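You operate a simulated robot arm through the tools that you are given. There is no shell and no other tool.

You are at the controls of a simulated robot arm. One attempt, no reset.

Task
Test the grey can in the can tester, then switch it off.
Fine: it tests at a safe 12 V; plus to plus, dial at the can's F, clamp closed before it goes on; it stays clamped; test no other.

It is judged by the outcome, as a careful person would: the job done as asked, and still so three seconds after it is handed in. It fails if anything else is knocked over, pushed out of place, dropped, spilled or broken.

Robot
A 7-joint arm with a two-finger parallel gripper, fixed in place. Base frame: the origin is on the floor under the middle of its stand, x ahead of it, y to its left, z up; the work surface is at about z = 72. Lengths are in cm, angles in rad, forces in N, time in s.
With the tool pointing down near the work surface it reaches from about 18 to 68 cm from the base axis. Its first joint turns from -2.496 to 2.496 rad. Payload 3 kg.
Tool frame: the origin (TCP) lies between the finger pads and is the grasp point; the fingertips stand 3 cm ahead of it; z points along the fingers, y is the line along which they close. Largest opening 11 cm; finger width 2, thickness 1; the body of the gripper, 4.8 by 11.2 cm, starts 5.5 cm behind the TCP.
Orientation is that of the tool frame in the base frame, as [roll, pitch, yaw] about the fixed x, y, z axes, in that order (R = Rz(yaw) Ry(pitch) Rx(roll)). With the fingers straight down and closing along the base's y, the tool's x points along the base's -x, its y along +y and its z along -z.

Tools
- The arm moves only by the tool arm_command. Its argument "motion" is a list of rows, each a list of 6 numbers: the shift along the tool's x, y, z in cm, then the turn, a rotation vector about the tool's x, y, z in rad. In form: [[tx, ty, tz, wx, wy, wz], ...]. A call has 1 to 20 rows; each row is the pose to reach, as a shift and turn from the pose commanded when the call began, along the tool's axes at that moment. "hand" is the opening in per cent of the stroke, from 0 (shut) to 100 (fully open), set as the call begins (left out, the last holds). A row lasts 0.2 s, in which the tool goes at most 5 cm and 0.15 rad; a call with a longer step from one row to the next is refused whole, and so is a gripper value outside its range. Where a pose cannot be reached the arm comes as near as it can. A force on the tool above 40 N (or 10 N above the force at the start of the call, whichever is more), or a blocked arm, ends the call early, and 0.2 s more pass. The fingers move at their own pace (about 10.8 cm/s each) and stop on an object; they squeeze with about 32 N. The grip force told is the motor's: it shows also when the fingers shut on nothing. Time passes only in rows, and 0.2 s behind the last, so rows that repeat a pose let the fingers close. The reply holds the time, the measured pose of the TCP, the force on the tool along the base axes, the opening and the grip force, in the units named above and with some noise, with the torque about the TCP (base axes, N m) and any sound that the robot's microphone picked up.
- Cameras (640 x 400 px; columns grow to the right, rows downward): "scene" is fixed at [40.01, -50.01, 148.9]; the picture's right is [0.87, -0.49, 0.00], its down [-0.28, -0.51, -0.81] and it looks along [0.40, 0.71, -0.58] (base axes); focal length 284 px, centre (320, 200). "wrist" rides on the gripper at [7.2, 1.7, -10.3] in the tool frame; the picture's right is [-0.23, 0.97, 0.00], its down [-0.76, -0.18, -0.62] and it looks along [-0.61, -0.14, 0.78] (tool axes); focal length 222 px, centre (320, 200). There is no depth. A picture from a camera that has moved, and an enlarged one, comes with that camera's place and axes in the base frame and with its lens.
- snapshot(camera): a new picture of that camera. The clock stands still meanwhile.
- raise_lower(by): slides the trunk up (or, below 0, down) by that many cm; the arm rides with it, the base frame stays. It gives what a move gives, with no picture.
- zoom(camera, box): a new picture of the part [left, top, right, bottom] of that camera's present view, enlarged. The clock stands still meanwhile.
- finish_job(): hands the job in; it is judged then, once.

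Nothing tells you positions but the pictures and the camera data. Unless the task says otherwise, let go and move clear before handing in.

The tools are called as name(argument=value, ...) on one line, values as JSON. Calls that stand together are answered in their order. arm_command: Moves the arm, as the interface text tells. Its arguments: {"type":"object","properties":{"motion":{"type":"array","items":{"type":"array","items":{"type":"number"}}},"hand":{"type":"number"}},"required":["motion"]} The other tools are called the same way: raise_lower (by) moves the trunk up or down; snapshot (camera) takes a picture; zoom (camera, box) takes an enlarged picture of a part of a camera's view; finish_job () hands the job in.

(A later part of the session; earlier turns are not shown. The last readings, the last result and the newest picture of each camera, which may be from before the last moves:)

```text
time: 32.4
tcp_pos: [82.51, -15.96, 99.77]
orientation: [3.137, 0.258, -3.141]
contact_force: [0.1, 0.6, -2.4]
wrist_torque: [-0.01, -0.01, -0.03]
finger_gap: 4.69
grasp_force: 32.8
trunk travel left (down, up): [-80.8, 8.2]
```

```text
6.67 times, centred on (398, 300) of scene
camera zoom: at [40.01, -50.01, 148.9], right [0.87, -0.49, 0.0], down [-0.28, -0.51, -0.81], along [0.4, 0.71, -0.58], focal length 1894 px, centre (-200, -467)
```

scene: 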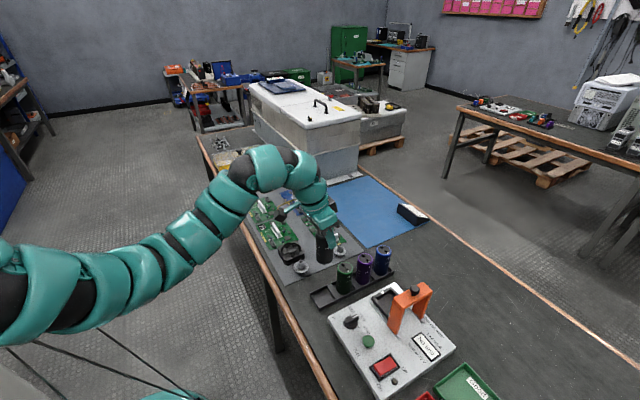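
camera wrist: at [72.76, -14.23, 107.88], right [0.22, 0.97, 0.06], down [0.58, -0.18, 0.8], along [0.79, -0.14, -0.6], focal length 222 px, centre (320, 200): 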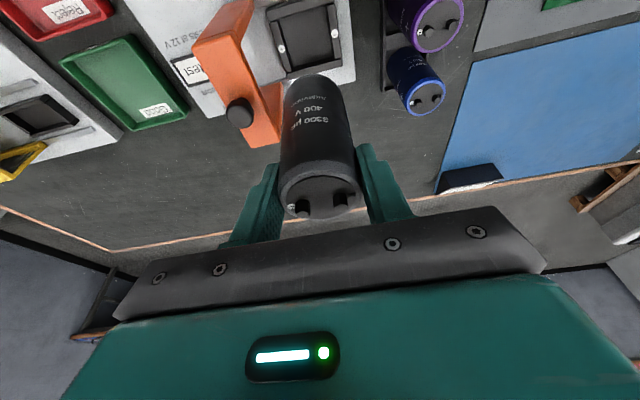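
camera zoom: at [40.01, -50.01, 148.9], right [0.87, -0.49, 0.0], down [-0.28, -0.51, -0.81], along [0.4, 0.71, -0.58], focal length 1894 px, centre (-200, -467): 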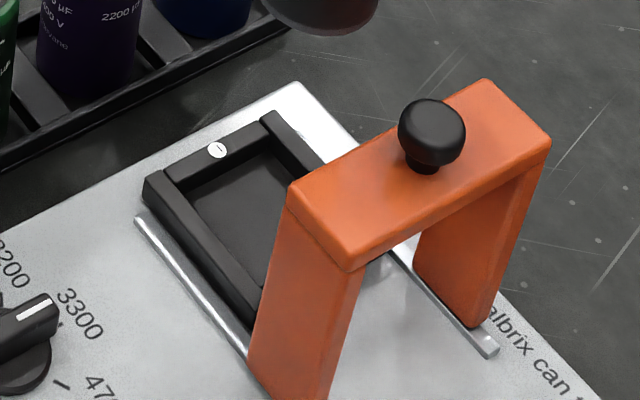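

The gripper's body would come within a few millimetres of the clamp's knob if I lowered the can like this, so I'll take the can back to its own rack slot. There I'll regrasp it higher and with the gripper yawed, so the body clears the knob.

arm_command(motion=[[2.9, 0, -0.77, 0, 0, 0], [5.8, 0, -1.53, 0, 0, 0], [8.7, 0, -2.3, 0, 0, 0], [11.6, 0, -3.06, 0, 0, 0], [14.5, 0, -3.83, 0, 0, 0], [14.5, 3.2, -3.83, 0, 0, 0], [14.5, 6.4, -3.83, 0, 0, 0], [14.5, 9.6, -3.83, 0, 0, 0], [14.5, 12.6, -3.83, 0, 0, 0], [14.5, 12.6, -3.83, 0, 0, 0]])

arm_command(motion=[[0.77, 0, 2.9, 0, 0, 0], [1.53, 0, 5.8, 0, 0, 0], [1.53, 0, 5.8, 0, 0, 0]])

zoom(camera="wrist", box=[200, 0, 440, 150])

zoom(camera="scene", box=[290, 220, 402, 290])

```text
time: 34.6
tcp_pos: [67.56, -3.48, 99.68]
orientation: [3.14, 0.26, -3.141]
contact_force: [-1.0, -0.2, -2.6]
wrist_torque: [-0.03, 0.0, -0.05]
finger_gap: 4.69
grasp_force: 32.4
trunk travel left (down, up): [-80.8, 8.2]
```

```text
time: 35.4
tcp_pos: [67.55, -3.47, 93.73]
orientation: [3.14, 0.259, 3.141]
contact_force: [0.2, -0.1, -1.7]
wrist_torque: [0.03, 0.0, 0.0]
finger_gap: 4.67
grasp_force: 32.1
trunk travel left (down, up): [-80.8, 8.2]
```

```text
2.67 times, centred on (320, 75) of wrist
camera zoom: at [57.82, -1.67, 101.9], right [0.22, 0.97, 0.06], down [0.58, -0.18, 0.8], along [0.79, -0.14, -0.6], focal length 592 px, centre (320, 533)
```

zoom: 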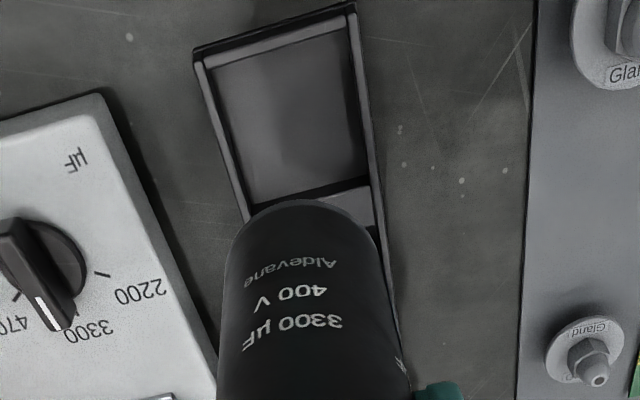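

```text
5.71 times, centred on (346, 255) of scene
camera zoom: at [40.01, -50.01, 148.9], right [0.87, -0.49, 0.0], down [-0.28, -0.51, -0.81], along [0.4, 0.71, -0.58], focal length 1624 px, centre (171, -114)
```

zoom: 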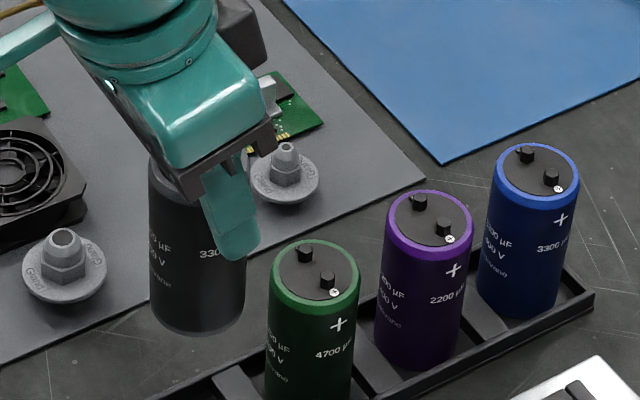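

I'm back above the rack slot. I'll lower the can along the same line it came up, slowly at the end.

arm_command(motion=[[0.77, 0, 2.9, 0, 0, 0], [1.53, 0, 5.8, 0, 0, 0], [2.2, 0, 8.32, 0, 0, 0], [2.6, 0, 9.85, 0, 0, 0], [2.85, 0, 10.8, 0, 0, 0], [3.0, 0, 11.35, 0, 0, 0], [3.05, 0, 11.55, 0, 0, 0], [3.05, 0, 11.55, 0, 0, 0]])

zoom(camera="wrist", box=[200, 30, 440, 180])

zoom(camera="scene", box=[290, 240, 386, 300])

```text
time: 37.2
tcp_pos: [67.57, -3.28, 81.86]
orientation: [3.141, 0.261, -3.14]
contact_force: [0.9, -0.3, -2.5]
wrist_torque: [-0.02, 0.03, -0.02]
finger_gap: 4.68
grasp_force: 32.1
trunk travel left (down, up): [-80.8, 8.2]
```

```text
2.67 times, centred on (320, 105) of wrist
camera zoom: at [57.83, -1.6, 89.98], right [0.22, 0.97, 0.06], down [0.58, -0.18, 0.8], along [0.79, -0.14, -0.6], focal length 592 px, centre (320, 453)
```

zoom: 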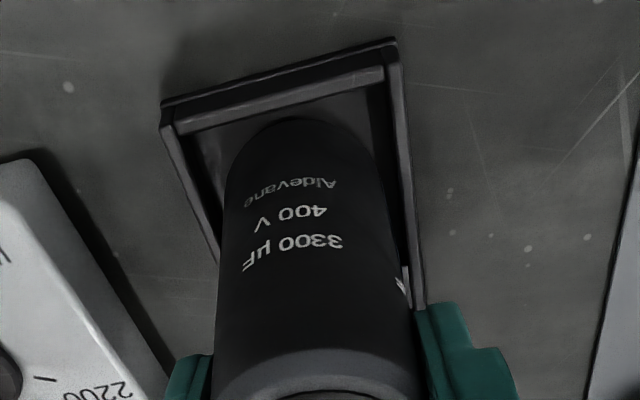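

```text
6.67 times, centred on (338, 270) of scene
camera zoom: at [40.01, -50.01, 148.9], right [0.87, -0.49, 0.0], down [-0.28, -0.51, -0.81], along [0.4, 0.71, -0.58], focal length 1894 px, centre (200, -267)
```

zoom: 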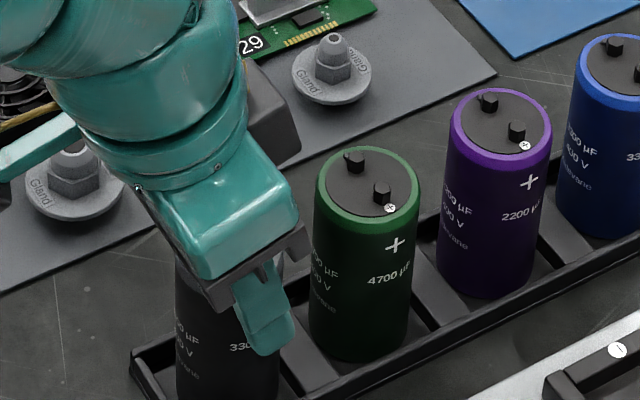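

The can is back in its slot and almost touching the floor of the tray. I'll ease it down the last millimetre.

arm_command(motion=[[0.02, 0, 0.07, 0, 0, 0], [0.03, 0, 0.12, 0, 0, 0], [0.03, 0, 0.12, 0, 0, 0]])

```text
time: 38.0
tcp_pos: [67.46, -3.33, 81.67]
orientation: [3.14, 0.26, -3.141]
contact_force: [0.2, -0.4, 1.1]
wrist_torque: [-0.1, -0.01, 0.01]
finger_gap: 4.67
grasp_force: 32.0
trunk travel left (down, up): [-80.8, 8.2]
```

The can rests on the tray floor. I'll release, rise clear, and yaw the gripper 30° clockwise (about the vertical) over the can.

arm_command(motion=[[0, 0, 0, 0, 0, 0], [0, 0, 0, 0, 0, 0], [-0.51, 0, -1.93, 0, 0, 0], [-1.03, 0, -3.86, 0, 0, 0], [-1.62, 0, -6.09, 0, 0, 0], [-1.62, 0, -6.09, 0.0336, 0, 0.1265], [-1.62, 0, -6.09, 0.0673, 0, 0.253], [-1.62, 0, -6.09, 0.1009, 0, 0.3795], [-1.62, 0, -6.09, 0.1346, 0, 0.506], [-1.62, 0, -6.09, 0.1346, 0, 0.506]], hand=68)

snapshot(camera="wrist")

zoom(camera="wrist", box=[230, 80, 410, 192])

zoom(camera="scene", box=[290, 240, 386, 300])

```text
time: 40.2
tcp_pos: [67.49, -3.24, 87.92]
orientation: [3.141, 0.258, 2.616]
contact_force: [0.3, -0.1, 0.9]
wrist_torque: [0.02, 0.03, -0.01]
finger_gap: 7.47
grasp_force: 0.1
trunk travel left (down, up): [-80.8, 8.2]
```

```text
taken
camera wrist: at [59.96, 3.01, 96.16], right [0.68, 0.73, 0.06], down [0.41, -0.44, 0.8], along [0.61, -0.52, -0.6], focal length 222 px, centre (320, 200)
```

wrist: 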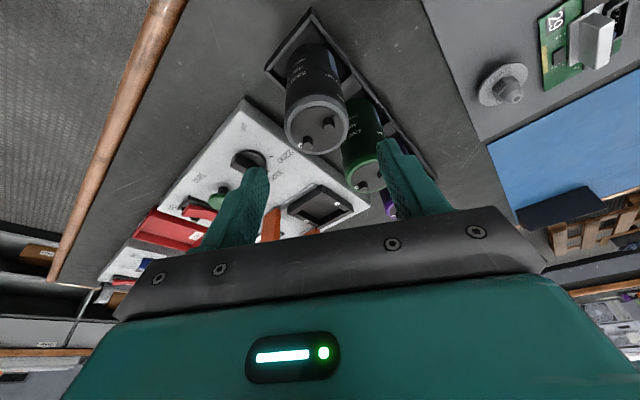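

```text
3.56 times, centred on (320, 136) of wrist
camera zoom: at [59.96, 3.01, 96.16], right [0.68, 0.73, 0.06], down [0.41, -0.44, 0.8], along [0.61, -0.52, -0.6], focal length 790 px, centre (320, 428)
```

zoom: 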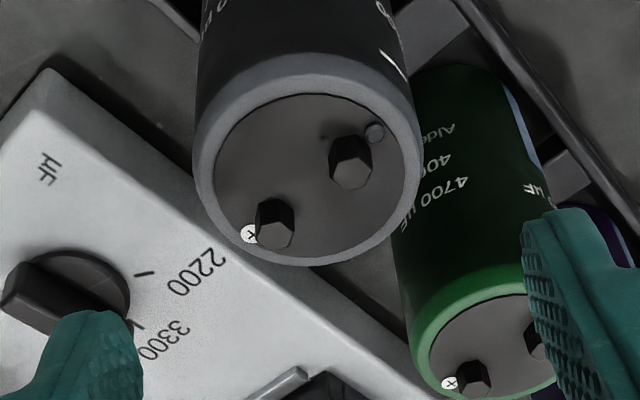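

```text
6.67 times, centred on (338, 270) of scene
camera zoom: at [40.01, -50.01, 148.9], right [0.87, -0.49, 0.0], down [-0.28, -0.51, -0.81], along [0.4, 0.71, -0.58], focal length 1894 px, centre (200, -267)
```

zoom: 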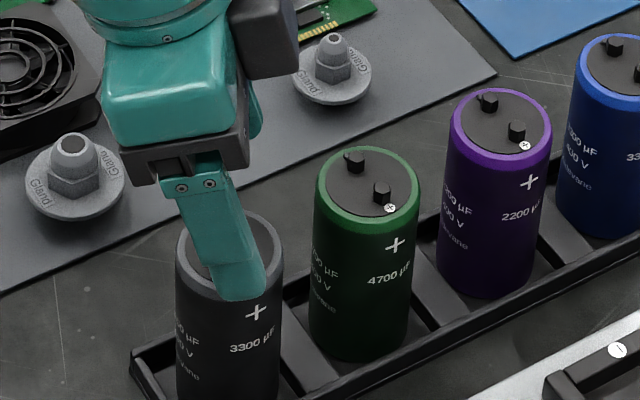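

The can stood still and the gripper is centred over it with the yaw applied. I'll descend so the TCP is level with the can's top, then grip.

arm_command(motion=[[0.51, 0, 1.93, 0, 0, 0], [0.9, 0, 3.38, 0, 0, 0], [1.2, 0, 4.5, 0, 0, 0], [1.38, 0, 5.2, 0, 0, 0], [1.38, 0, 5.2, 0, 0, 0]])

zoom(camera="wrist", box=[220, 80, 420, 205])

zoom(camera="scene", box=[290, 240, 386, 300])

```text
time: 41.4
tcp_pos: [67.57, -3.39, 82.56]
orientation: [3.139, 0.258, 2.619]
contact_force: [0.2, 0.1, 0.3]
wrist_torque: [0.01, 0.04, 0.03]
finger_gap: 7.46
grasp_force: 0.0
trunk travel left (down, up): [-80.8, 8.2]
```

```text
3.20 times, centred on (320, 142) of wrist
camera zoom: at [59.93, 2.94, 90.77], right [0.68, 0.73, 0.06], down [0.41, -0.44, 0.8], along [0.61, -0.51, -0.6], focal length 711 px, centre (320, 384)
```

zoom: 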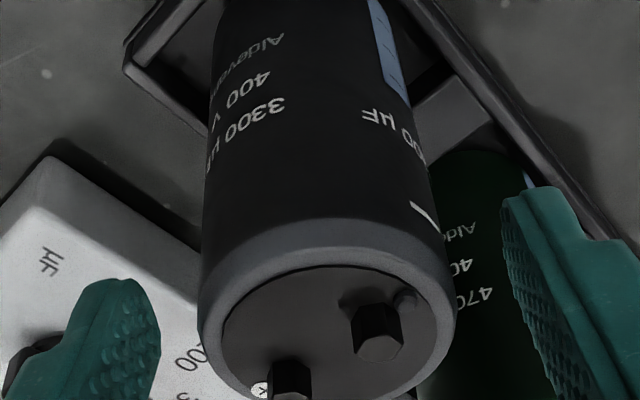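

```text
6.67 times, centred on (338, 270) of scene
camera zoom: at [40.01, -50.01, 148.9], right [0.87, -0.49, 0.0], down [-0.28, -0.51, -0.81], along [0.4, 0.71, -0.58], focal length 1894 px, centre (200, -267)
```

zoom: 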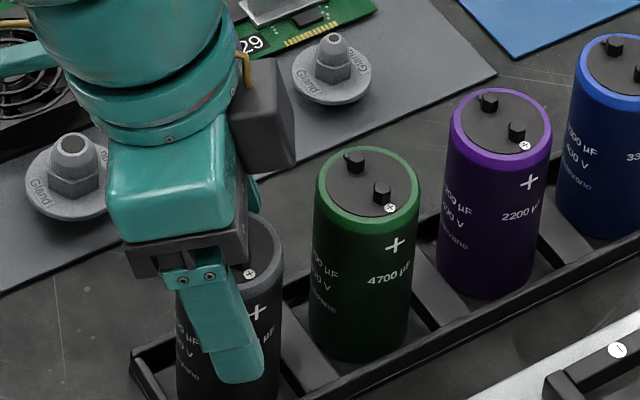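

The gripper is well positioned, so I'll close on the can and lift it straight up again.

arm_command(motion=[[0, 0, 0, 0, 0, 0], [0, 0, 0, 0, 0, 0], [0, 0, 0, 0, 0, 0], [0, 0, 0, 0, 0, 0]], hand=0)

arm_command(motion=[[-0.13, 0, -0.48, 0, 0, 0], [-0.38, 0, -1.45, 0, 0, 0], [-0.77, 0, -2.9, 0, 0, 0], [-1.53, 0, -5.8, 0, 0, 0], [-2.3, 0, -8.7, 0, 0, 0], [-3.06, 0, -11.6, 0, 0, 0], [-3.83, 0, -14.5, 0, 0, 0], [-4.6, 0, -17.4, 0, 0, 0], [-4.6, 0, -17.4, 0, 0, 0]])

snapshot(camera="wrist")

zoom(camera="scene", box=[270, 180, 430, 280])

```text
time: 42.4
tcp_pos: [67.56, -3.24, 82.59]
orientation: [3.14, 0.257, 2.618]
contact_force: [1.0, 1.2, 1.1]
wrist_torque: [0.0, -0.02, 0.0]
finger_gap: 4.71
grasp_force: 32.2
trunk travel left (down, up): [-80.8, 8.2]
```

```text
time: 44.4
tcp_pos: [67.61, -3.34, 100.47]
orientation: [3.14, 0.258, 2.619]
contact_force: [-0.3, -0.7, -2.6]
wrist_torque: [-0.01, 0.03, 0.02]
finger_gap: 4.7
grasp_force: 31.7
trunk travel left (down, up): [-80.8, 8.2]
```

```text
taken
camera wrist: at [60.03, 2.96, 108.72], right [0.68, 0.73, 0.06], down [0.41, -0.44, 0.8], along [0.61, -0.52, -0.6], focal length 222 px, centre (320, 200)
```

wrist: 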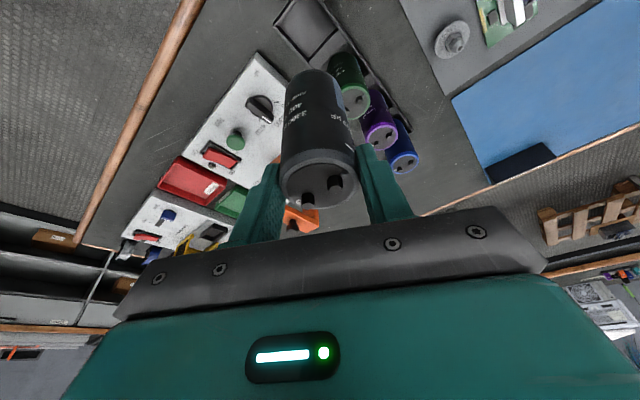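

```text
4.00 times, centred on (350, 230) of scene
camera zoom: at [40.01, -50.01, 148.9], right [0.87, -0.49, 0.0], down [-0.28, -0.51, -0.81], along [0.4, 0.71, -0.58], focal length 1136 px, centre (200, 80)
```

zoom: 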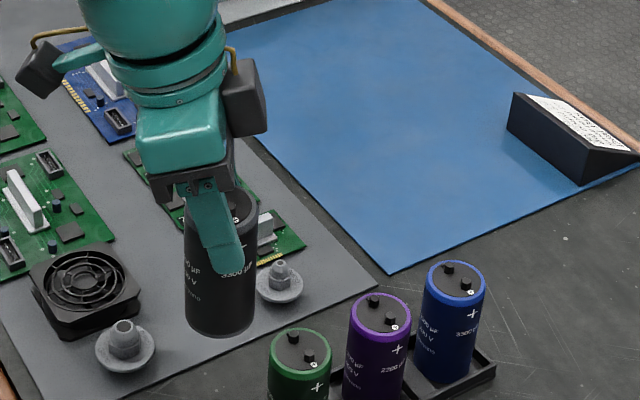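

The can is up again. Let me read the card on the blue mat while travelling, then carry the can over to the cradle with the new yaw.

zoom(camera="scene", box=[390, 196, 438, 226])

arm_command(motion=[[-1.54, -2.76, 0.41, 0, 0, 0], [-3.08, -5.52, 0.82, 0, 0, 0], [-4.62, -8.28, 1.23, 0, 0, 0], [-6.16, -11.04, 1.64, 0, 0, 0], [-9.27, -9.19, 2.46, 0, 0, 0], [-12.37, -7.33, 3.29, 0, 0, 0], [-15.48, -5.48, 4.11, 0, 0, 0], [-18.59, -3.62, 4.94, 0, 0, 0], [-18.59, -3.62, 4.94, 0, 0, 0]])

snapshot(camera="wrist")

zoom(camera="scene", box=[350, 200, 510, 300])

```text
13.33 times, centred on (414, 211) of scene
camera zoom: at [40.01, -50.01, 148.9], right [0.87, -0.49, 0.0], down [-0.28, -0.51, -0.81], along [0.4, 0.71, -0.58], focal length 3788 px, centre (-933, 53)
```

zoom: 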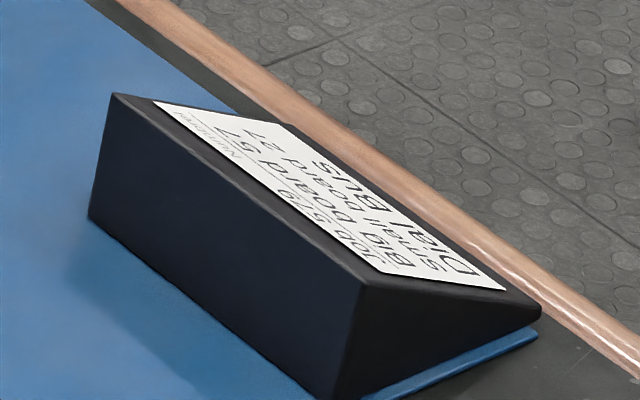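

```text
time: 46.4
tcp_pos: [82.38, -16.2, 100.62]
orientation: [3.139, 0.259, 2.619]
contact_force: [-1.0, 0.5, -3.5]
wrist_torque: [-0.02, -0.06, 0.01]
finger_gap: 4.71
grasp_force: 32.2
trunk travel left (down, up): [-80.8, 8.2]
```

```text
taken
camera wrist: at [74.8, -9.86, 108.75], right [0.68, 0.73, 0.06], down [0.41, -0.44, 0.8], along [0.61, -0.51, -0.6], focal length 222 px, centre (320, 200)
```

wrist: 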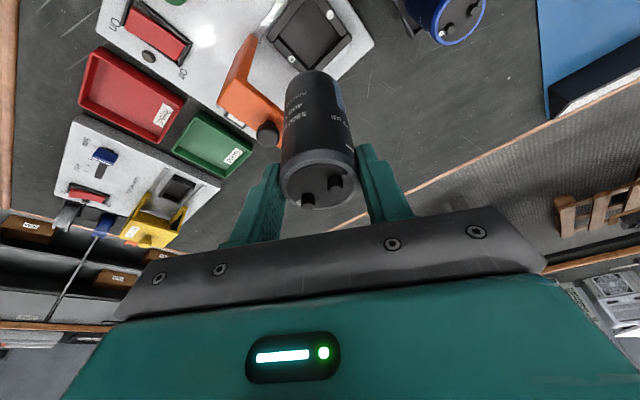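

```text
4.00 times, centred on (430, 250) of scene
camera zoom: at [40.01, -50.01, 148.9], right [0.87, -0.49, 0.0], down [-0.28, -0.51, -0.81], along [0.4, 0.71, -0.58], focal length 1136 px, centre (-120, 0)
```

zoom: 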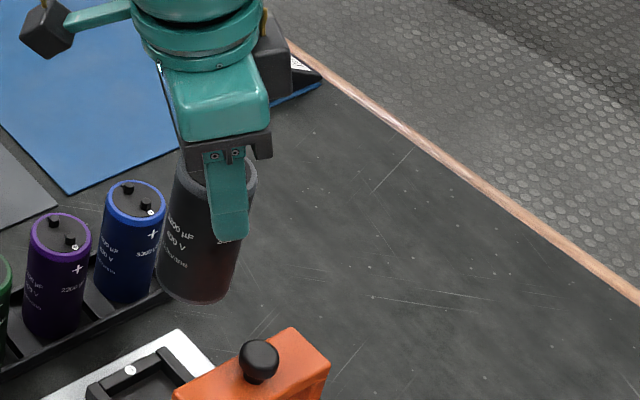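

The card concerns another job ("Job 579 … boards"), so it's irrelevant here. The can is above the cradle; I'll lower with the trunk by 12 cm so the motion is purely vertical, stopping above the cradle rim to check alignment.

raise_lower(by=-12)

snapshot(camera="wrist")

zoom(camera="wrist", box=[200, 0, 440, 150])

zoom(camera="scene", box=[350, 250, 446, 310])

```text
time: 47.9
tcp_pos: [82.43, -16.22, 88.56]
orientation: [3.139, 0.258, 2.618]
contact_force: [-0.1, 1.4, -2.7]
wrist_torque: [0.03, -0.02, 0.02]
finger_gap: 4.74
grasp_force: 32.1
trunk travel left (down, up): [-68.8, 20.2]
```

```text
taken
camera wrist: at [74.8, -9.83, 96.75], right [0.68, 0.73, 0.06], down [0.41, -0.44, 0.8], along [0.61, -0.51, -0.6], focal length 222 px, centre (320, 200)
```

wrist: 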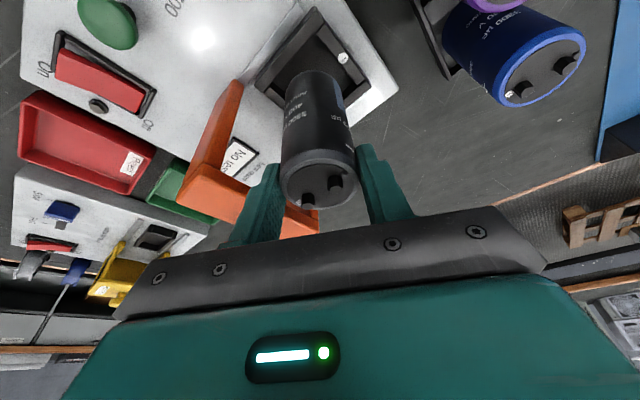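

```text
2.67 times, centred on (320, 75) of wrist
camera zoom: at [74.8, -9.83, 96.75], right [0.68, 0.73, 0.06], down [0.41, -0.44, 0.8], along [0.61, -0.51, -0.6], focal length 592 px, centre (320, 533)
```

zoom: 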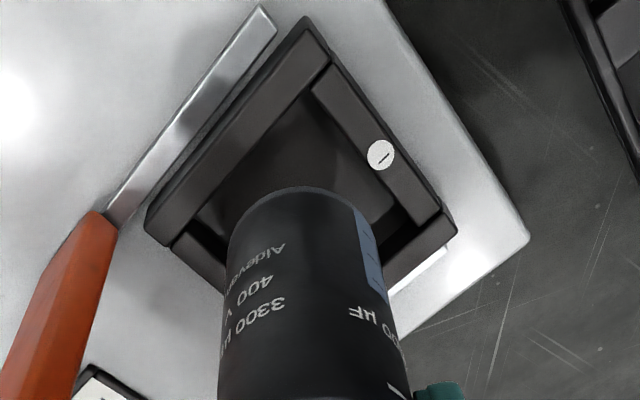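

```text
6.67 times, centred on (398, 280) of scene
camera zoom: at [40.01, -50.01, 148.9], right [0.87, -0.49, 0.0], down [-0.28, -0.51, -0.81], along [0.4, 0.71, -0.58], focal length 1894 px, centre (-200, -333)
```

zoom: 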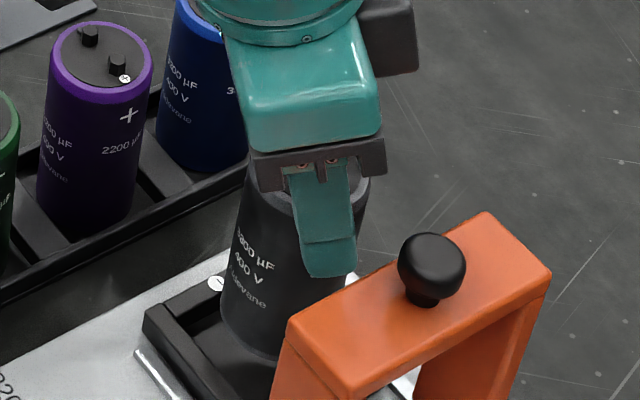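

The can is 2 mm or so off-centre toward -y. I'll correct that, lower another 1.5 cm to just above the rim, and check again.

arm_command(motion=[[0.18, 0.12, -0.05, 0, 0, 0], [0.37, 0.12, 0.68, 0, 0, 0], [0.57, 0.12, 1.4, 0, 0, 0], [0.57, 0.12, 1.4, 0, 0, 0]])

zoom(camera="wrist", box=[220, 0, 420, 125])

zoom(camera="scene", box=[366, 270, 430, 310])

```text
time: 48.9
tcp_pos: [82.24, -15.98, 87.01]
orientation: [3.14, 0.258, 2.617]
contact_force: [-0.1, -0.8, -2.2]
wrist_torque: [-0.02, 0.03, 0.0]
finger_gap: 4.73
grasp_force: 31.8
trunk travel left (down, up): [-68.8, 20.2]
```

```text
3.20 times, centred on (320, 62) of wrist
camera zoom: at [74.72, -9.66, 95.21], right [0.68, 0.73, 0.06], down [0.41, -0.44, 0.8], along [0.61, -0.51, -0.6], focal length 711 px, centre (320, 640)
```

zoom: 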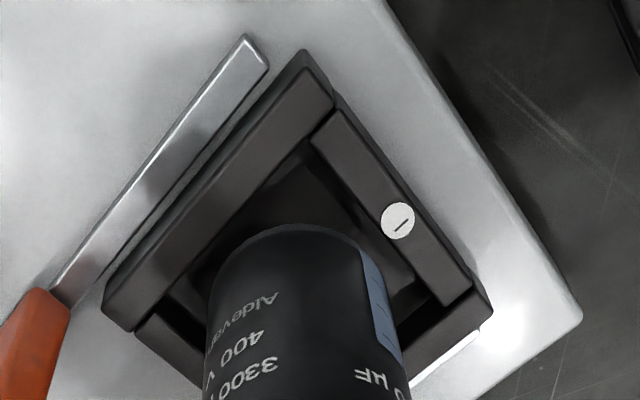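

```text
10.00 times, centred on (398, 290) of scene
camera zoom: at [40.01, -50.01, 148.9], right [0.87, -0.49, 0.0], down [-0.28, -0.51, -0.81], along [0.4, 0.71, -0.58], focal length 2841 px, centre (-460, -700)
```

zoom: 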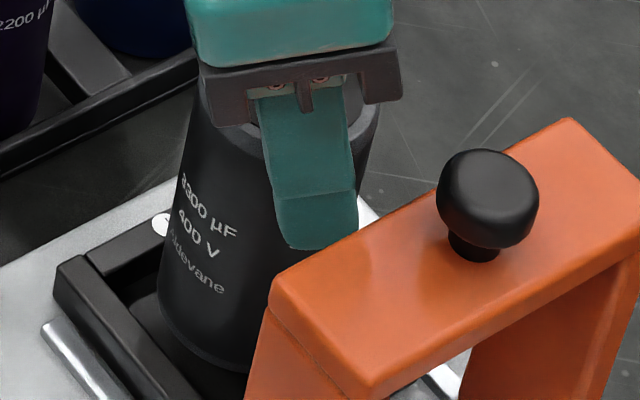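

The can sits almost exactly over the cradle opening. I'll lower it gently into the frame in small steps while watching the force.

arm_command(motion=[[0.07, -0.04, -0.02, 0, 0, 0], [0.19, -0.04, 0.46, 0, 0, 0], [0.33, -0.04, 0.95, 0, 0, 0], [0.33, -0.04, 0.95, 0, 0, 0]])

zoom(camera="wrist", box=[220, 0, 420, 125])

```text
time: 49.9
tcp_pos: [82.24, -15.95, 86.03]
orientation: [3.14, 0.256, 2.618]
contact_force: [-0.2, 0.0, -3.1]
wrist_torque: [0.0, 0.0, -0.02]
finger_gap: 4.73
grasp_force: 31.9
trunk travel left (down, up): [-68.8, 20.2]
```

```text
3.20 times, centred on (320, 62) of wrist
camera zoom: at [74.58, -9.63, 94.25], right [0.68, 0.73, 0.06], down [0.41, -0.44, 0.8], along [0.61, -0.51, -0.6], focal length 711 px, centre (320, 640)
```

zoom: 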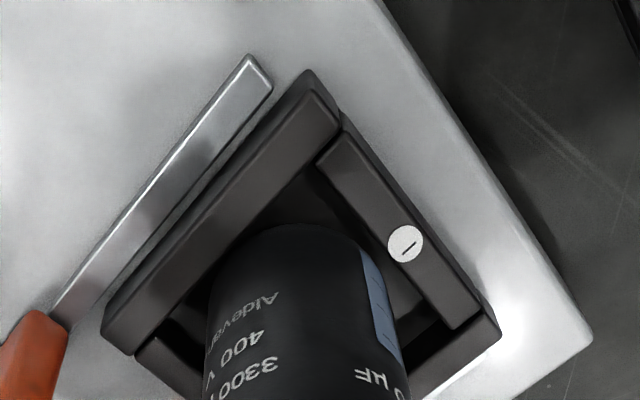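

No contact so far and the can is entering the frame cleanly. I'll continue lowering.

arm_command(motion=[[0.1, 0, 0.39, 0, 0, 0], [0.21, 0, 0.77, 0, 0, 0], [0.26, 0, 0.97, 0, 0, 0], [0.26, 0, 0.97, 0, 0, 0]])

zoom(camera="wrist", box=[220, 0, 420, 125])

zoom(camera="scene", box=[366, 270, 430, 310])

```text
time: 50.9
tcp_pos: [82.12, -15.94, 85.58]
orientation: [3.139, 0.266, 2.617]
contact_force: [3.3, -5.0, 23.1]
wrist_torque: [-0.58, 0.09, 0.09]
finger_gap: 4.77
grasp_force: 31.7
trunk travel left (down, up): [-68.8, 20.2]
```

```text
3.20 times, centred on (320, 62) of wrist
camera zoom: at [74.52, -9.68, 93.58], right [0.68, 0.73, 0.06], down [0.41, -0.44, 0.8], along [0.62, -0.52, -0.6], focal length 711 px, centre (320, 640)
```

zoom: 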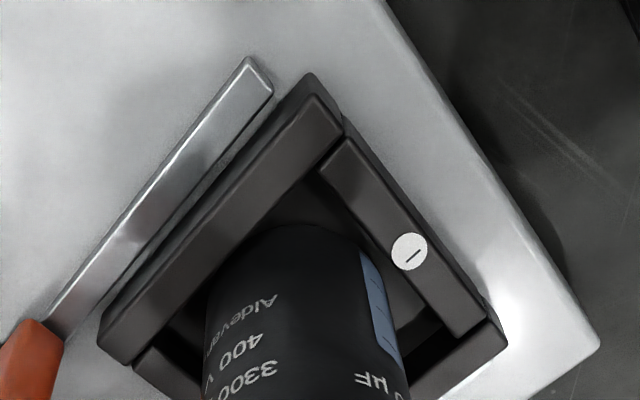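

```text
10.00 times, centred on (398, 290) of scene
camera zoom: at [40.01, -50.01, 148.9], right [0.87, -0.49, 0.0], down [-0.28, -0.51, -0.81], along [0.4, 0.71, -0.58], focal length 2841 px, centre (-460, -700)
```

zoom: 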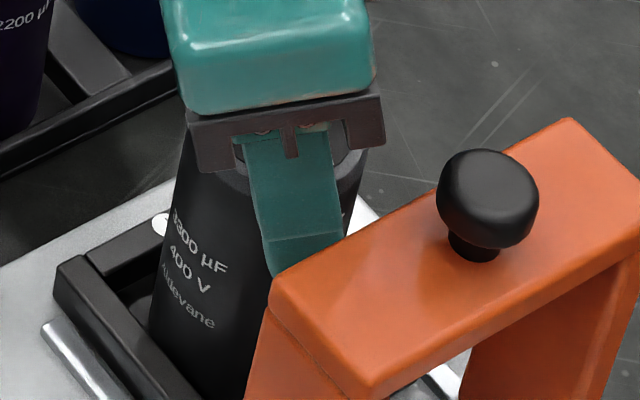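

I feel firm contact (23 N) with the can about 1.2 cm inside the frame, which looks like the cradle floor. I'll back the command off slightly to relieve the force and check.

arm_command(motion=[[-0.06, 0, -0.25, 0, 0, 0], [-0.11, 0, -0.43, 0, 0, 0], [-0.11, 0, -0.43, 0, 0, 0]])

zoom(camera="scene", box=[366, 270, 430, 310])

snapshot(camera="wrist")

```text
time: 51.7
tcp_pos: [82.01, -15.96, 85.44]
orientation: [-3.141, 0.259, 2.619]
contact_force: [-0.2, -2.5, 2.6]
wrist_torque: [-0.26, -0.1, -0.06]
finger_gap: 4.72
grasp_force: 32.3
trunk travel left (down, up): [-68.8, 20.2]
```

```text
10.00 times, centred on (398, 290) of scene
camera zoom: at [40.01, -50.01, 148.9], right [0.87, -0.49, 0.0], down [-0.28, -0.51, -0.81], along [0.4, 0.71, -0.58], focal length 2841 px, centre (-460, -700)
```

zoom: 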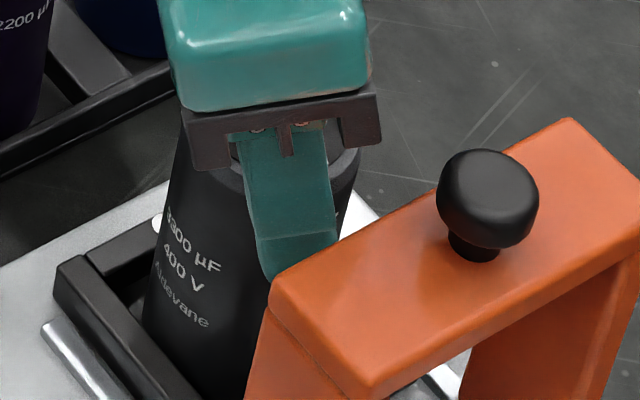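

```text
taken
camera wrist: at [74.47, -9.6, 93.62], right [0.68, 0.73, 0.06], down [0.41, -0.44, 0.8], along [0.61, -0.51, -0.6], focal length 222 px, centre (320, 200)
```

wrist: 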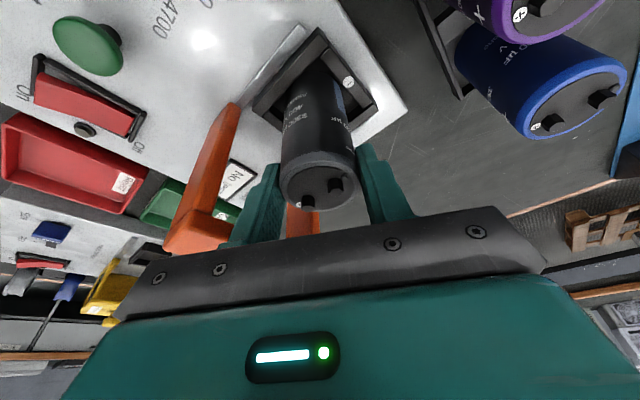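

The can is upright on the cradle floor with "+" toward the "+" mark, and the force is down to a few newtons. I'll release with a small opening and rise straight up.

arm_command(motion=[[0, 0, 0, 0, 0, 0], [0, 0, 0, 0, 0, 0], [-0.13, 0, -0.48, 0, 0, 0], [-0.51, 0, -1.93, 0, 0, 0], [-1.03, 0, -3.86, 0, 0, 0], [-1.8, 0, -6.76, 0, 0, 0], [-2.57, 0, -9.66, 0, 0, 0], [-2.57, 0, -9.66, 0, 0, 0]], hand=58)

snapshot(camera="wrist")

zoom(camera="wrist", box=[200, 20, 440, 170])

zoom(camera="scene", box=[350, 260, 446, 320])

```text
time: 53.5
tcp_pos: [82.25, -16.04, 95.44]
orientation: [3.138, 0.258, 2.619]
contact_force: [0.6, -0.9, -0.2]
wrist_torque: [0.0, -0.01, 0.01]
finger_gap: 6.41
grasp_force: 0.1
trunk travel left (down, up): [-68.8, 20.2]
```

```text
taken
camera wrist: at [74.65, -9.69, 103.65], right [0.68, 0.73, 0.06], down [0.41, -0.44, 0.8], along [0.61, -0.51, -0.6], focal length 222 px, centre (320, 200)
```

wrist: 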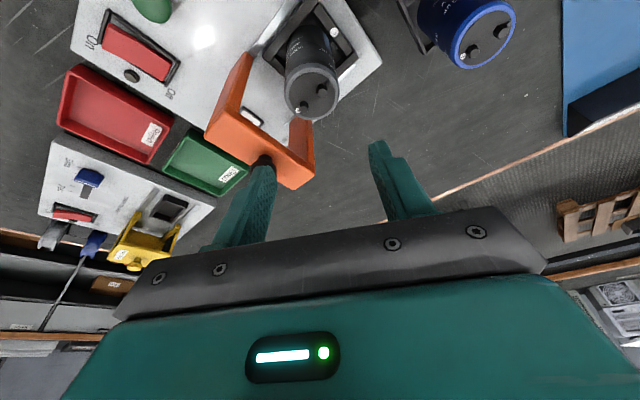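

```text
2.67 times, centred on (320, 95) of wrist
camera zoom: at [74.65, -9.69, 103.65], right [0.68, 0.73, 0.06], down [0.41, -0.44, 0.8], along [0.61, -0.51, -0.6], focal length 592 px, centre (320, 480)
```

zoom: 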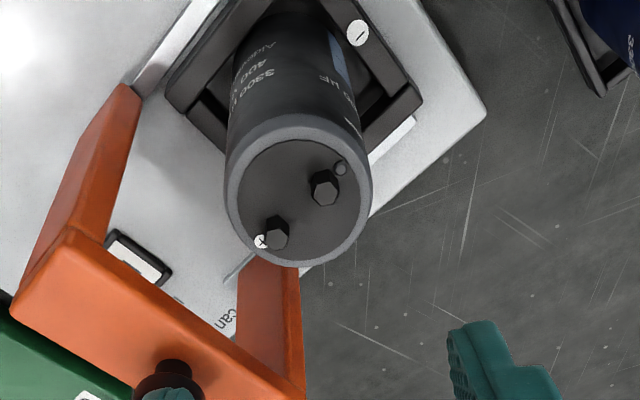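

```text
6.67 times, centred on (398, 290) of scene
camera zoom: at [40.01, -50.01, 148.9], right [0.87, -0.49, 0.0], down [-0.28, -0.51, -0.81], along [0.4, 0.71, -0.58], focal length 1894 px, centre (-200, -400)
```

zoom: 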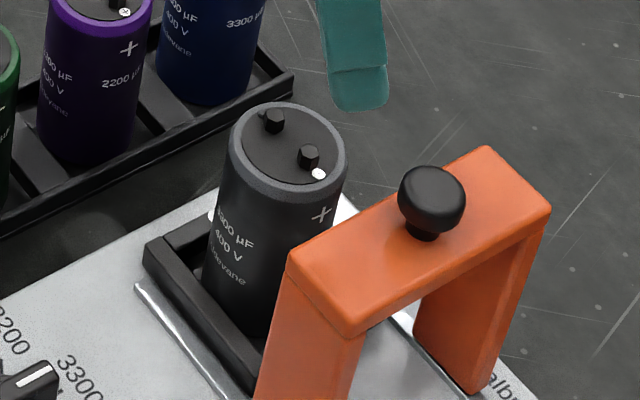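

The grey can stands upright in the cradle, its "+" terminal toward the cradle's "+". Next I'll move above the clamp's knob, at about (82.45, -22.6), to grip it and slide the clamp over the can.

arm_command(motion=[[-1.1, -1.86, 0.3, 0, 0, 0], [-2.2, -3.72, 0.6, 0, 0, 0], [-3.34, -5.58, 0.89, 0, 0, 0], [-3.34, -5.58, 0.89, 0, 0, 0]])

snapshot(camera="wrist")

zoom(camera="wrist", box=[220, 60, 420, 185])

zoom(camera="scene", box=[350, 250, 462, 320])

```text
time: 54.5
tcp_pos: [82.38, -22.45, 95.54]
orientation: [3.14, 0.259, 2.62]
contact_force: [0.4, 0.9, -0.4]
wrist_torque: [-0.02, 0.0, -0.01]
finger_gap: 6.39
grasp_force: 0.1
trunk travel left (down, up): [-68.8, 20.2]
```

```text
taken
camera wrist: at [74.8, -16.19, 103.69], right [0.68, 0.73, 0.06], down [0.41, -0.44, 0.8], along [0.61, -0.51, -0.6], focal length 222 px, centre (320, 200)
```

wrist: 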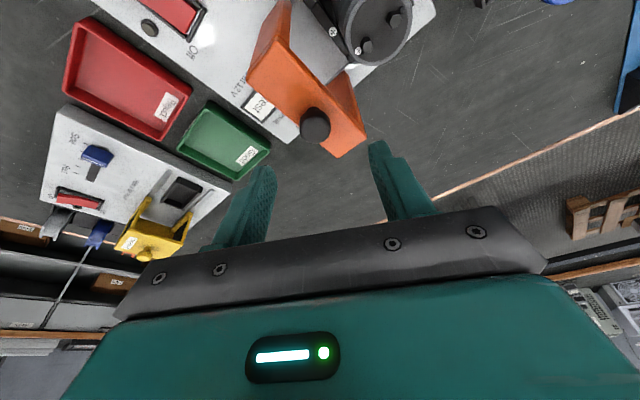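

```text
3.20 times, centred on (320, 122) of wrist
camera zoom: at [74.8, -16.19, 103.69], right [0.68, 0.73, 0.06], down [0.41, -0.44, 0.8], along [0.61, -0.51, -0.6], focal length 711 px, centre (320, 448)
```

zoom: 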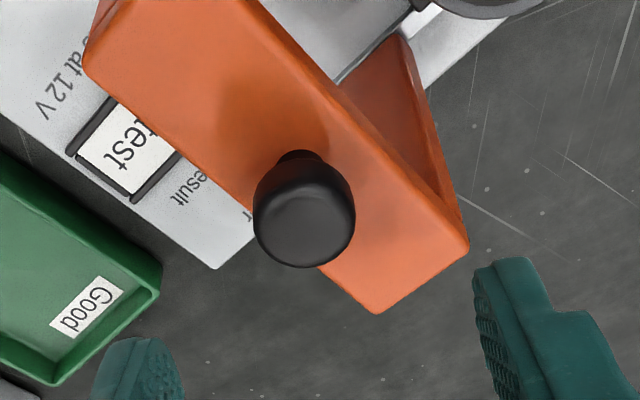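

```text
5.71 times, centred on (406, 285) of scene
camera zoom: at [40.01, -50.01, 148.9], right [0.87, -0.49, 0.0], down [-0.28, -0.51, -0.81], along [0.4, 0.71, -0.58], focal length 1624 px, centre (-171, -286)
```

zoom: 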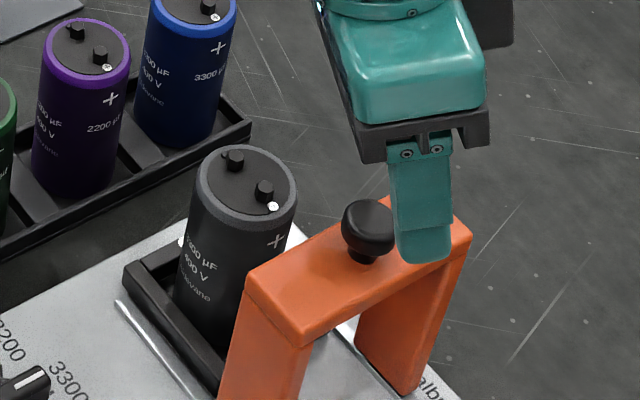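

The knob lies between the fingers. I'll descend so the pads straddle it, staying just above the bridge's top.

arm_command(motion=[[0.39, 0, 1.45, 0, 0, 0], [0.77, 0, 2.9, 0, 0, 0], [1.03, 0, 3.86, 0, 0, 0], [1.11, 0, 4.15, 0, 0, 0], [1.11, 0, 4.15, 0, 0, 0]])

zoom(camera="wrist", box=[220, 80, 420, 205])

zoom(camera="scene", box=[366, 260, 446, 310])

```text
time: 55.7
tcp_pos: [82.34, -22.55, 91.19]
orientation: [3.14, 0.257, 2.619]
contact_force: [0.1, 1.1, 0.1]
wrist_torque: [0.03, -0.01, 0.03]
finger_gap: 6.37
grasp_force: 0.0
trunk travel left (down, up): [-68.8, 20.2]
```

```text
3.20 times, centred on (320, 142) of wrist
camera zoom: at [74.79, -16.21, 99.33], right [0.68, 0.73, 0.06], down [0.41, -0.44, 0.8], along [0.61, -0.51, -0.6], focal length 711 px, centre (320, 384)
```

zoom: 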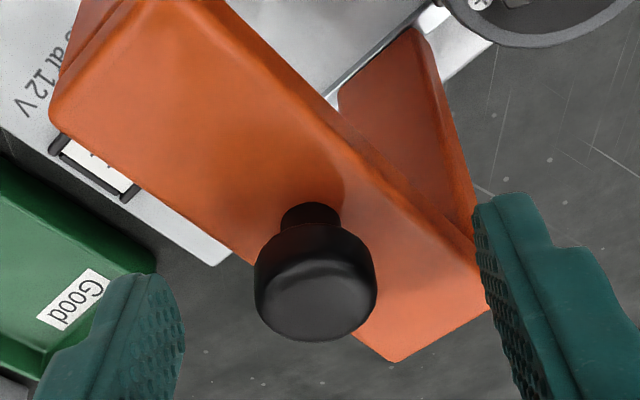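

```text
8.00 times, centred on (406, 285) of scene
camera zoom: at [40.01, -50.01, 148.9], right [0.87, -0.49, 0.0], down [-0.28, -0.51, -0.81], along [0.4, 0.71, -0.58], focal length 2273 px, centre (-368, -480)
```

zoom: 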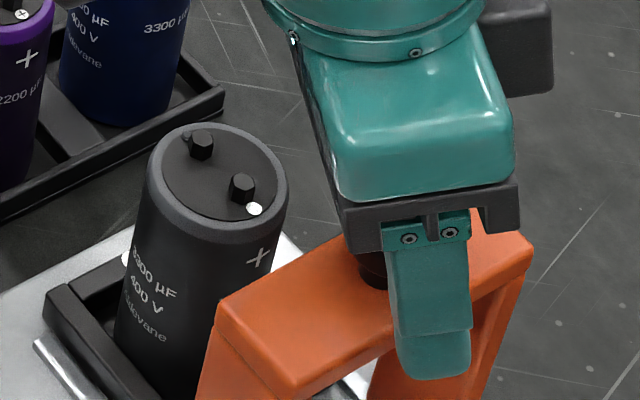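

The knob is centred between the pads. I'll close on it.

arm_command(motion=[[0, 0, 0, 0, 0, 0], [0, 0, 0, 0, 0, 0], [0, 0, 0, 0, 0, 0], [0, 0, 0, 0, 0, 0]], hand=0)

zoom(camera="wrist", box=[220, 80, 420, 205])

```text
time: 56.7
tcp_pos: [82.36, -22.51, 91.12]
orientation: [3.14, 0.257, 2.617]
contact_force: [-1.1, 0.2, -1.4]
wrist_torque: [0.02, 0.01, 0.02]
finger_gap: 2.37
grasp_force: 45.3
trunk travel left (down, up): [-68.8, 20.2]
```

```text
3.20 times, centred on (320, 142) of wrist
camera zoom: at [74.78, -16.23, 99.33], right [0.68, 0.73, 0.06], down [0.41, -0.44, 0.8], along [0.61, -0.51, -0.6], focal length 711 px, centre (320, 384)
```

zoom: 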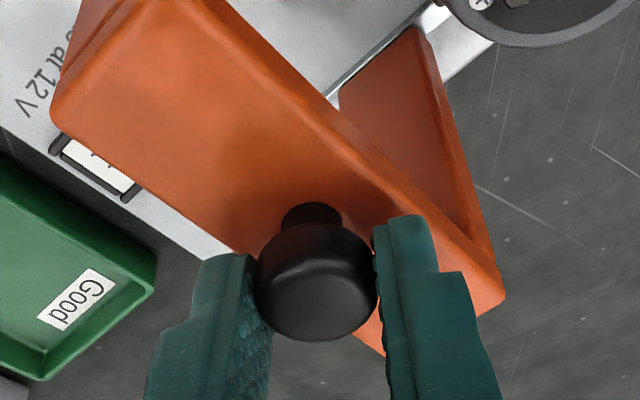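

I have a solid grip on the knob. I'll slide the clamp toward +y, first 2 cm, watching the force.

arm_command(motion=[[0.24, 0.43, -0.06, 0, 0, 0], [0.48, 0.87, -0.13, 0, 0, 0], [0.72, 1.3, -0.19, 0, 0, 0], [0.97, 1.73, -0.26, 0, 0, 0], [0.97, 1.73, -0.26, 0, 0, 0]])

zoom(camera="scene", box=[350, 250, 462, 320])

```text
time: 57.9
tcp_pos: [82.37, -20.42, 91.12]
orientation: [3.14, 0.258, 2.618]
contact_force: [-4.8, -0.4, -4.7]
wrist_torque: [-0.39, -0.72, 0.0]
finger_gap: 2.35
grasp_force: 45.4
trunk travel left (down, up): [-68.8, 20.2]
```

```text
5.71 times, centred on (406, 285) of scene
camera zoom: at [40.01, -50.01, 148.9], right [0.87, -0.49, 0.0], down [-0.28, -0.51, -0.81], along [0.4, 0.71, -0.58], focal length 1624 px, centre (-171, -286)
```

zoom: 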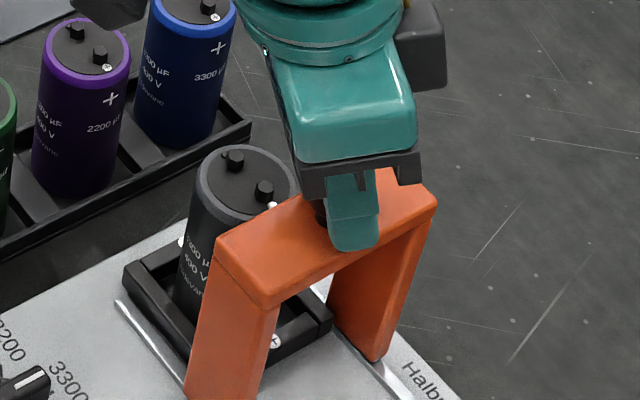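

The clamp slides smoothly with the knob. I'll continue in small steps while watching for any contact with the can's terminals.

arm_command(motion=[[0.24, 0.43, -0.06, 0, 0, 0], [0.48, 0.87, -0.13, 0, 0, 0], [0.72, 1.3, -0.19, 0, 0, 0], [0.72, 1.3, -0.19, 0, 0, 0]])

zoom(camera="scene", box=[366, 260, 446, 310])

zoom(camera="wrist", box=[220, 40, 420, 165])

```text
time: 58.9
tcp_pos: [82.42, -18.92, 91.15]
orientation: [3.139, 0.256, 2.621]
contact_force: [-7.2, 0.4, -7.3]
wrist_torque: [-0.22, -0.29, 0.04]
finger_gap: 2.36
grasp_force: 44.7
trunk travel left (down, up): [-68.8, 20.2]
```

```text
8.00 times, centred on (406, 285) of scene
camera zoom: at [40.01, -50.01, 148.9], right [0.87, -0.49, 0.0], down [-0.28, -0.51, -0.81], along [0.4, 0.71, -0.58], focal length 2273 px, centre (-368, -480)
```

zoom: 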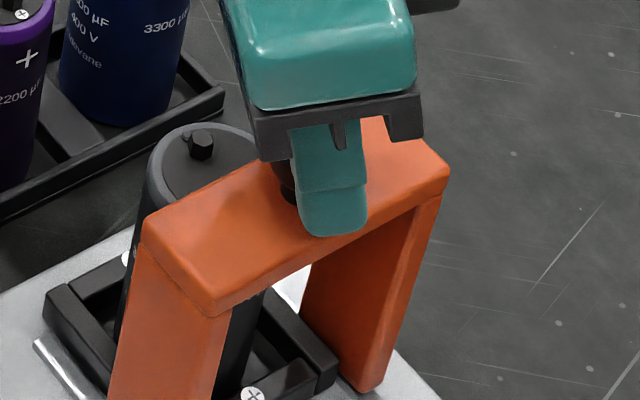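

```text
3.20 times, centred on (320, 102) of wrist
camera zoom: at [74.79, -12.64, 99.34], right [0.68, 0.73, 0.06], down [0.41, -0.44, 0.8], along [0.61, -0.51, -0.6], focal length 711 px, centre (320, 512)
```

zoom: 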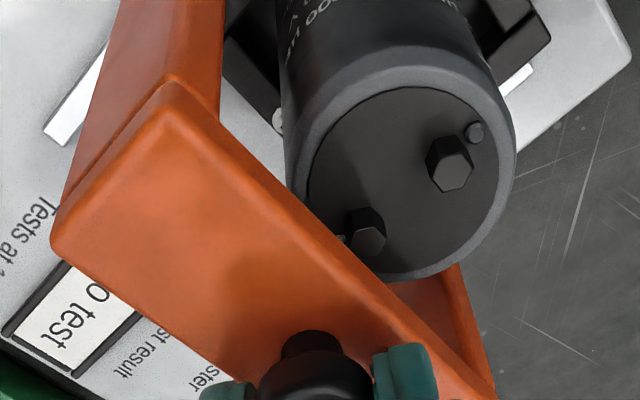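

The bridge is gliding over the can with no sign of catching. I'll continue, with a small correction to ease the side load.

arm_command(motion=[[0.37, 0.37, 0.01, 0, 0, 0], [0.61, 0.81, -0.06, 0, 0, 0], [0.85, 1.24, -0.12, 0, 0, 0], [0.85, 1.24, -0.12, 0, 0, 0]])

zoom(camera="scene", box=[366, 260, 446, 310])

zoom(camera="wrist", box=[220, 40, 420, 165])

```text
time: 59.9
tcp_pos: [82.4, -17.4, 91.08]
orientation: [3.136, 0.26, 2.618]
contact_force: [8.2, -0.2, 1.1]
wrist_torque: [0.13, -0.01, -0.1]
finger_gap: 2.36
grasp_force: 44.6
trunk travel left (down, up): [-68.8, 20.2]
```

```text
8.00 times, centred on (406, 285) of scene
camera zoom: at [40.01, -50.01, 148.9], right [0.87, -0.49, 0.0], down [-0.28, -0.51, -0.81], along [0.4, 0.71, -0.58], focal length 2273 px, centre (-368, -480)
```

zoom: 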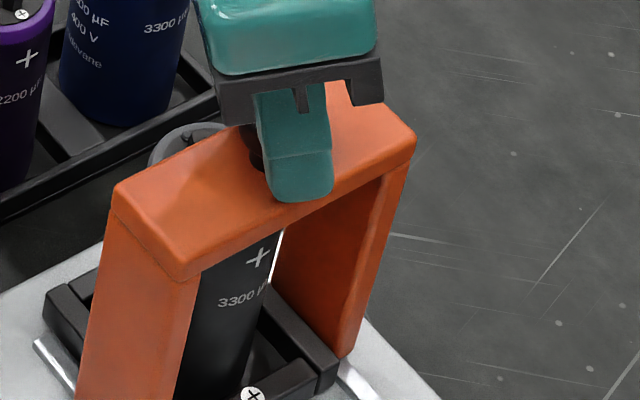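

```text
3.20 times, centred on (320, 102) of wrist
camera zoom: at [74.76, -11.13, 99.31], right [0.68, 0.73, 0.06], down [0.41, -0.44, 0.8], along [0.61, -0.51, -0.6], focal length 711 px, centre (320, 512)
```

zoom: 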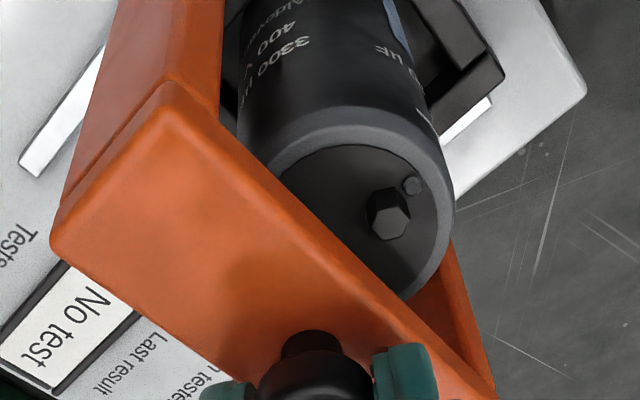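

The clamp bridge now covers the "+" terminal. I'll slide the remaining distance to centre it over the can.

arm_command(motion=[[0.19, 0.46, -0.05, 0, 0, 0], [0.43, 0.9, -0.12, 0, 0, 0], [0.63, 1.24, -0.17, 0, 0, 0], [0.63, 1.24, -0.17, 0, 0, 0]])

zoom(camera="scene", box=[366, 260, 446, 310])

zoom(camera="wrist", box=[220, 40, 420, 165])

```text
time: 60.9
tcp_pos: [82.34, -16.15, 91.15]
orientation: [3.139, 0.258, 2.618]
contact_force: [7.0, -2.0, 2.8]
wrist_torque: [-0.29, -0.52, -0.04]
finger_gap: 2.36
grasp_force: 45.0
trunk travel left (down, up): [-68.8, 20.2]
```

```text
8.00 times, centred on (406, 285) of scene
camera zoom: at [40.01, -50.01, 148.9], right [0.87, -0.49, 0.0], down [-0.28, -0.51, -0.81], along [0.4, 0.71, -0.58], focal length 2273 px, centre (-368, -480)
```

zoom: 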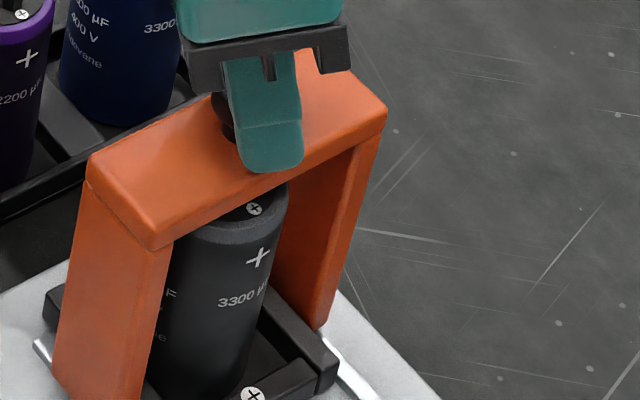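

```text
3.20 times, centred on (320, 102) of wrist
camera zoom: at [74.77, -9.77, 99.32], right [0.68, 0.73, 0.06], down [0.41, -0.44, 0.8], along [0.61, -0.51, -0.6], focal length 711 px, centre (320, 512)
```

zoom: 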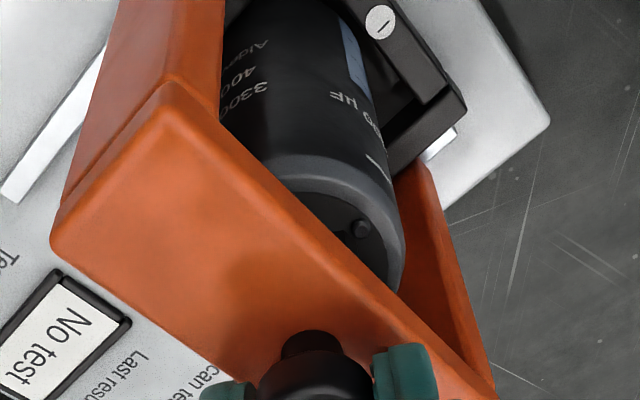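

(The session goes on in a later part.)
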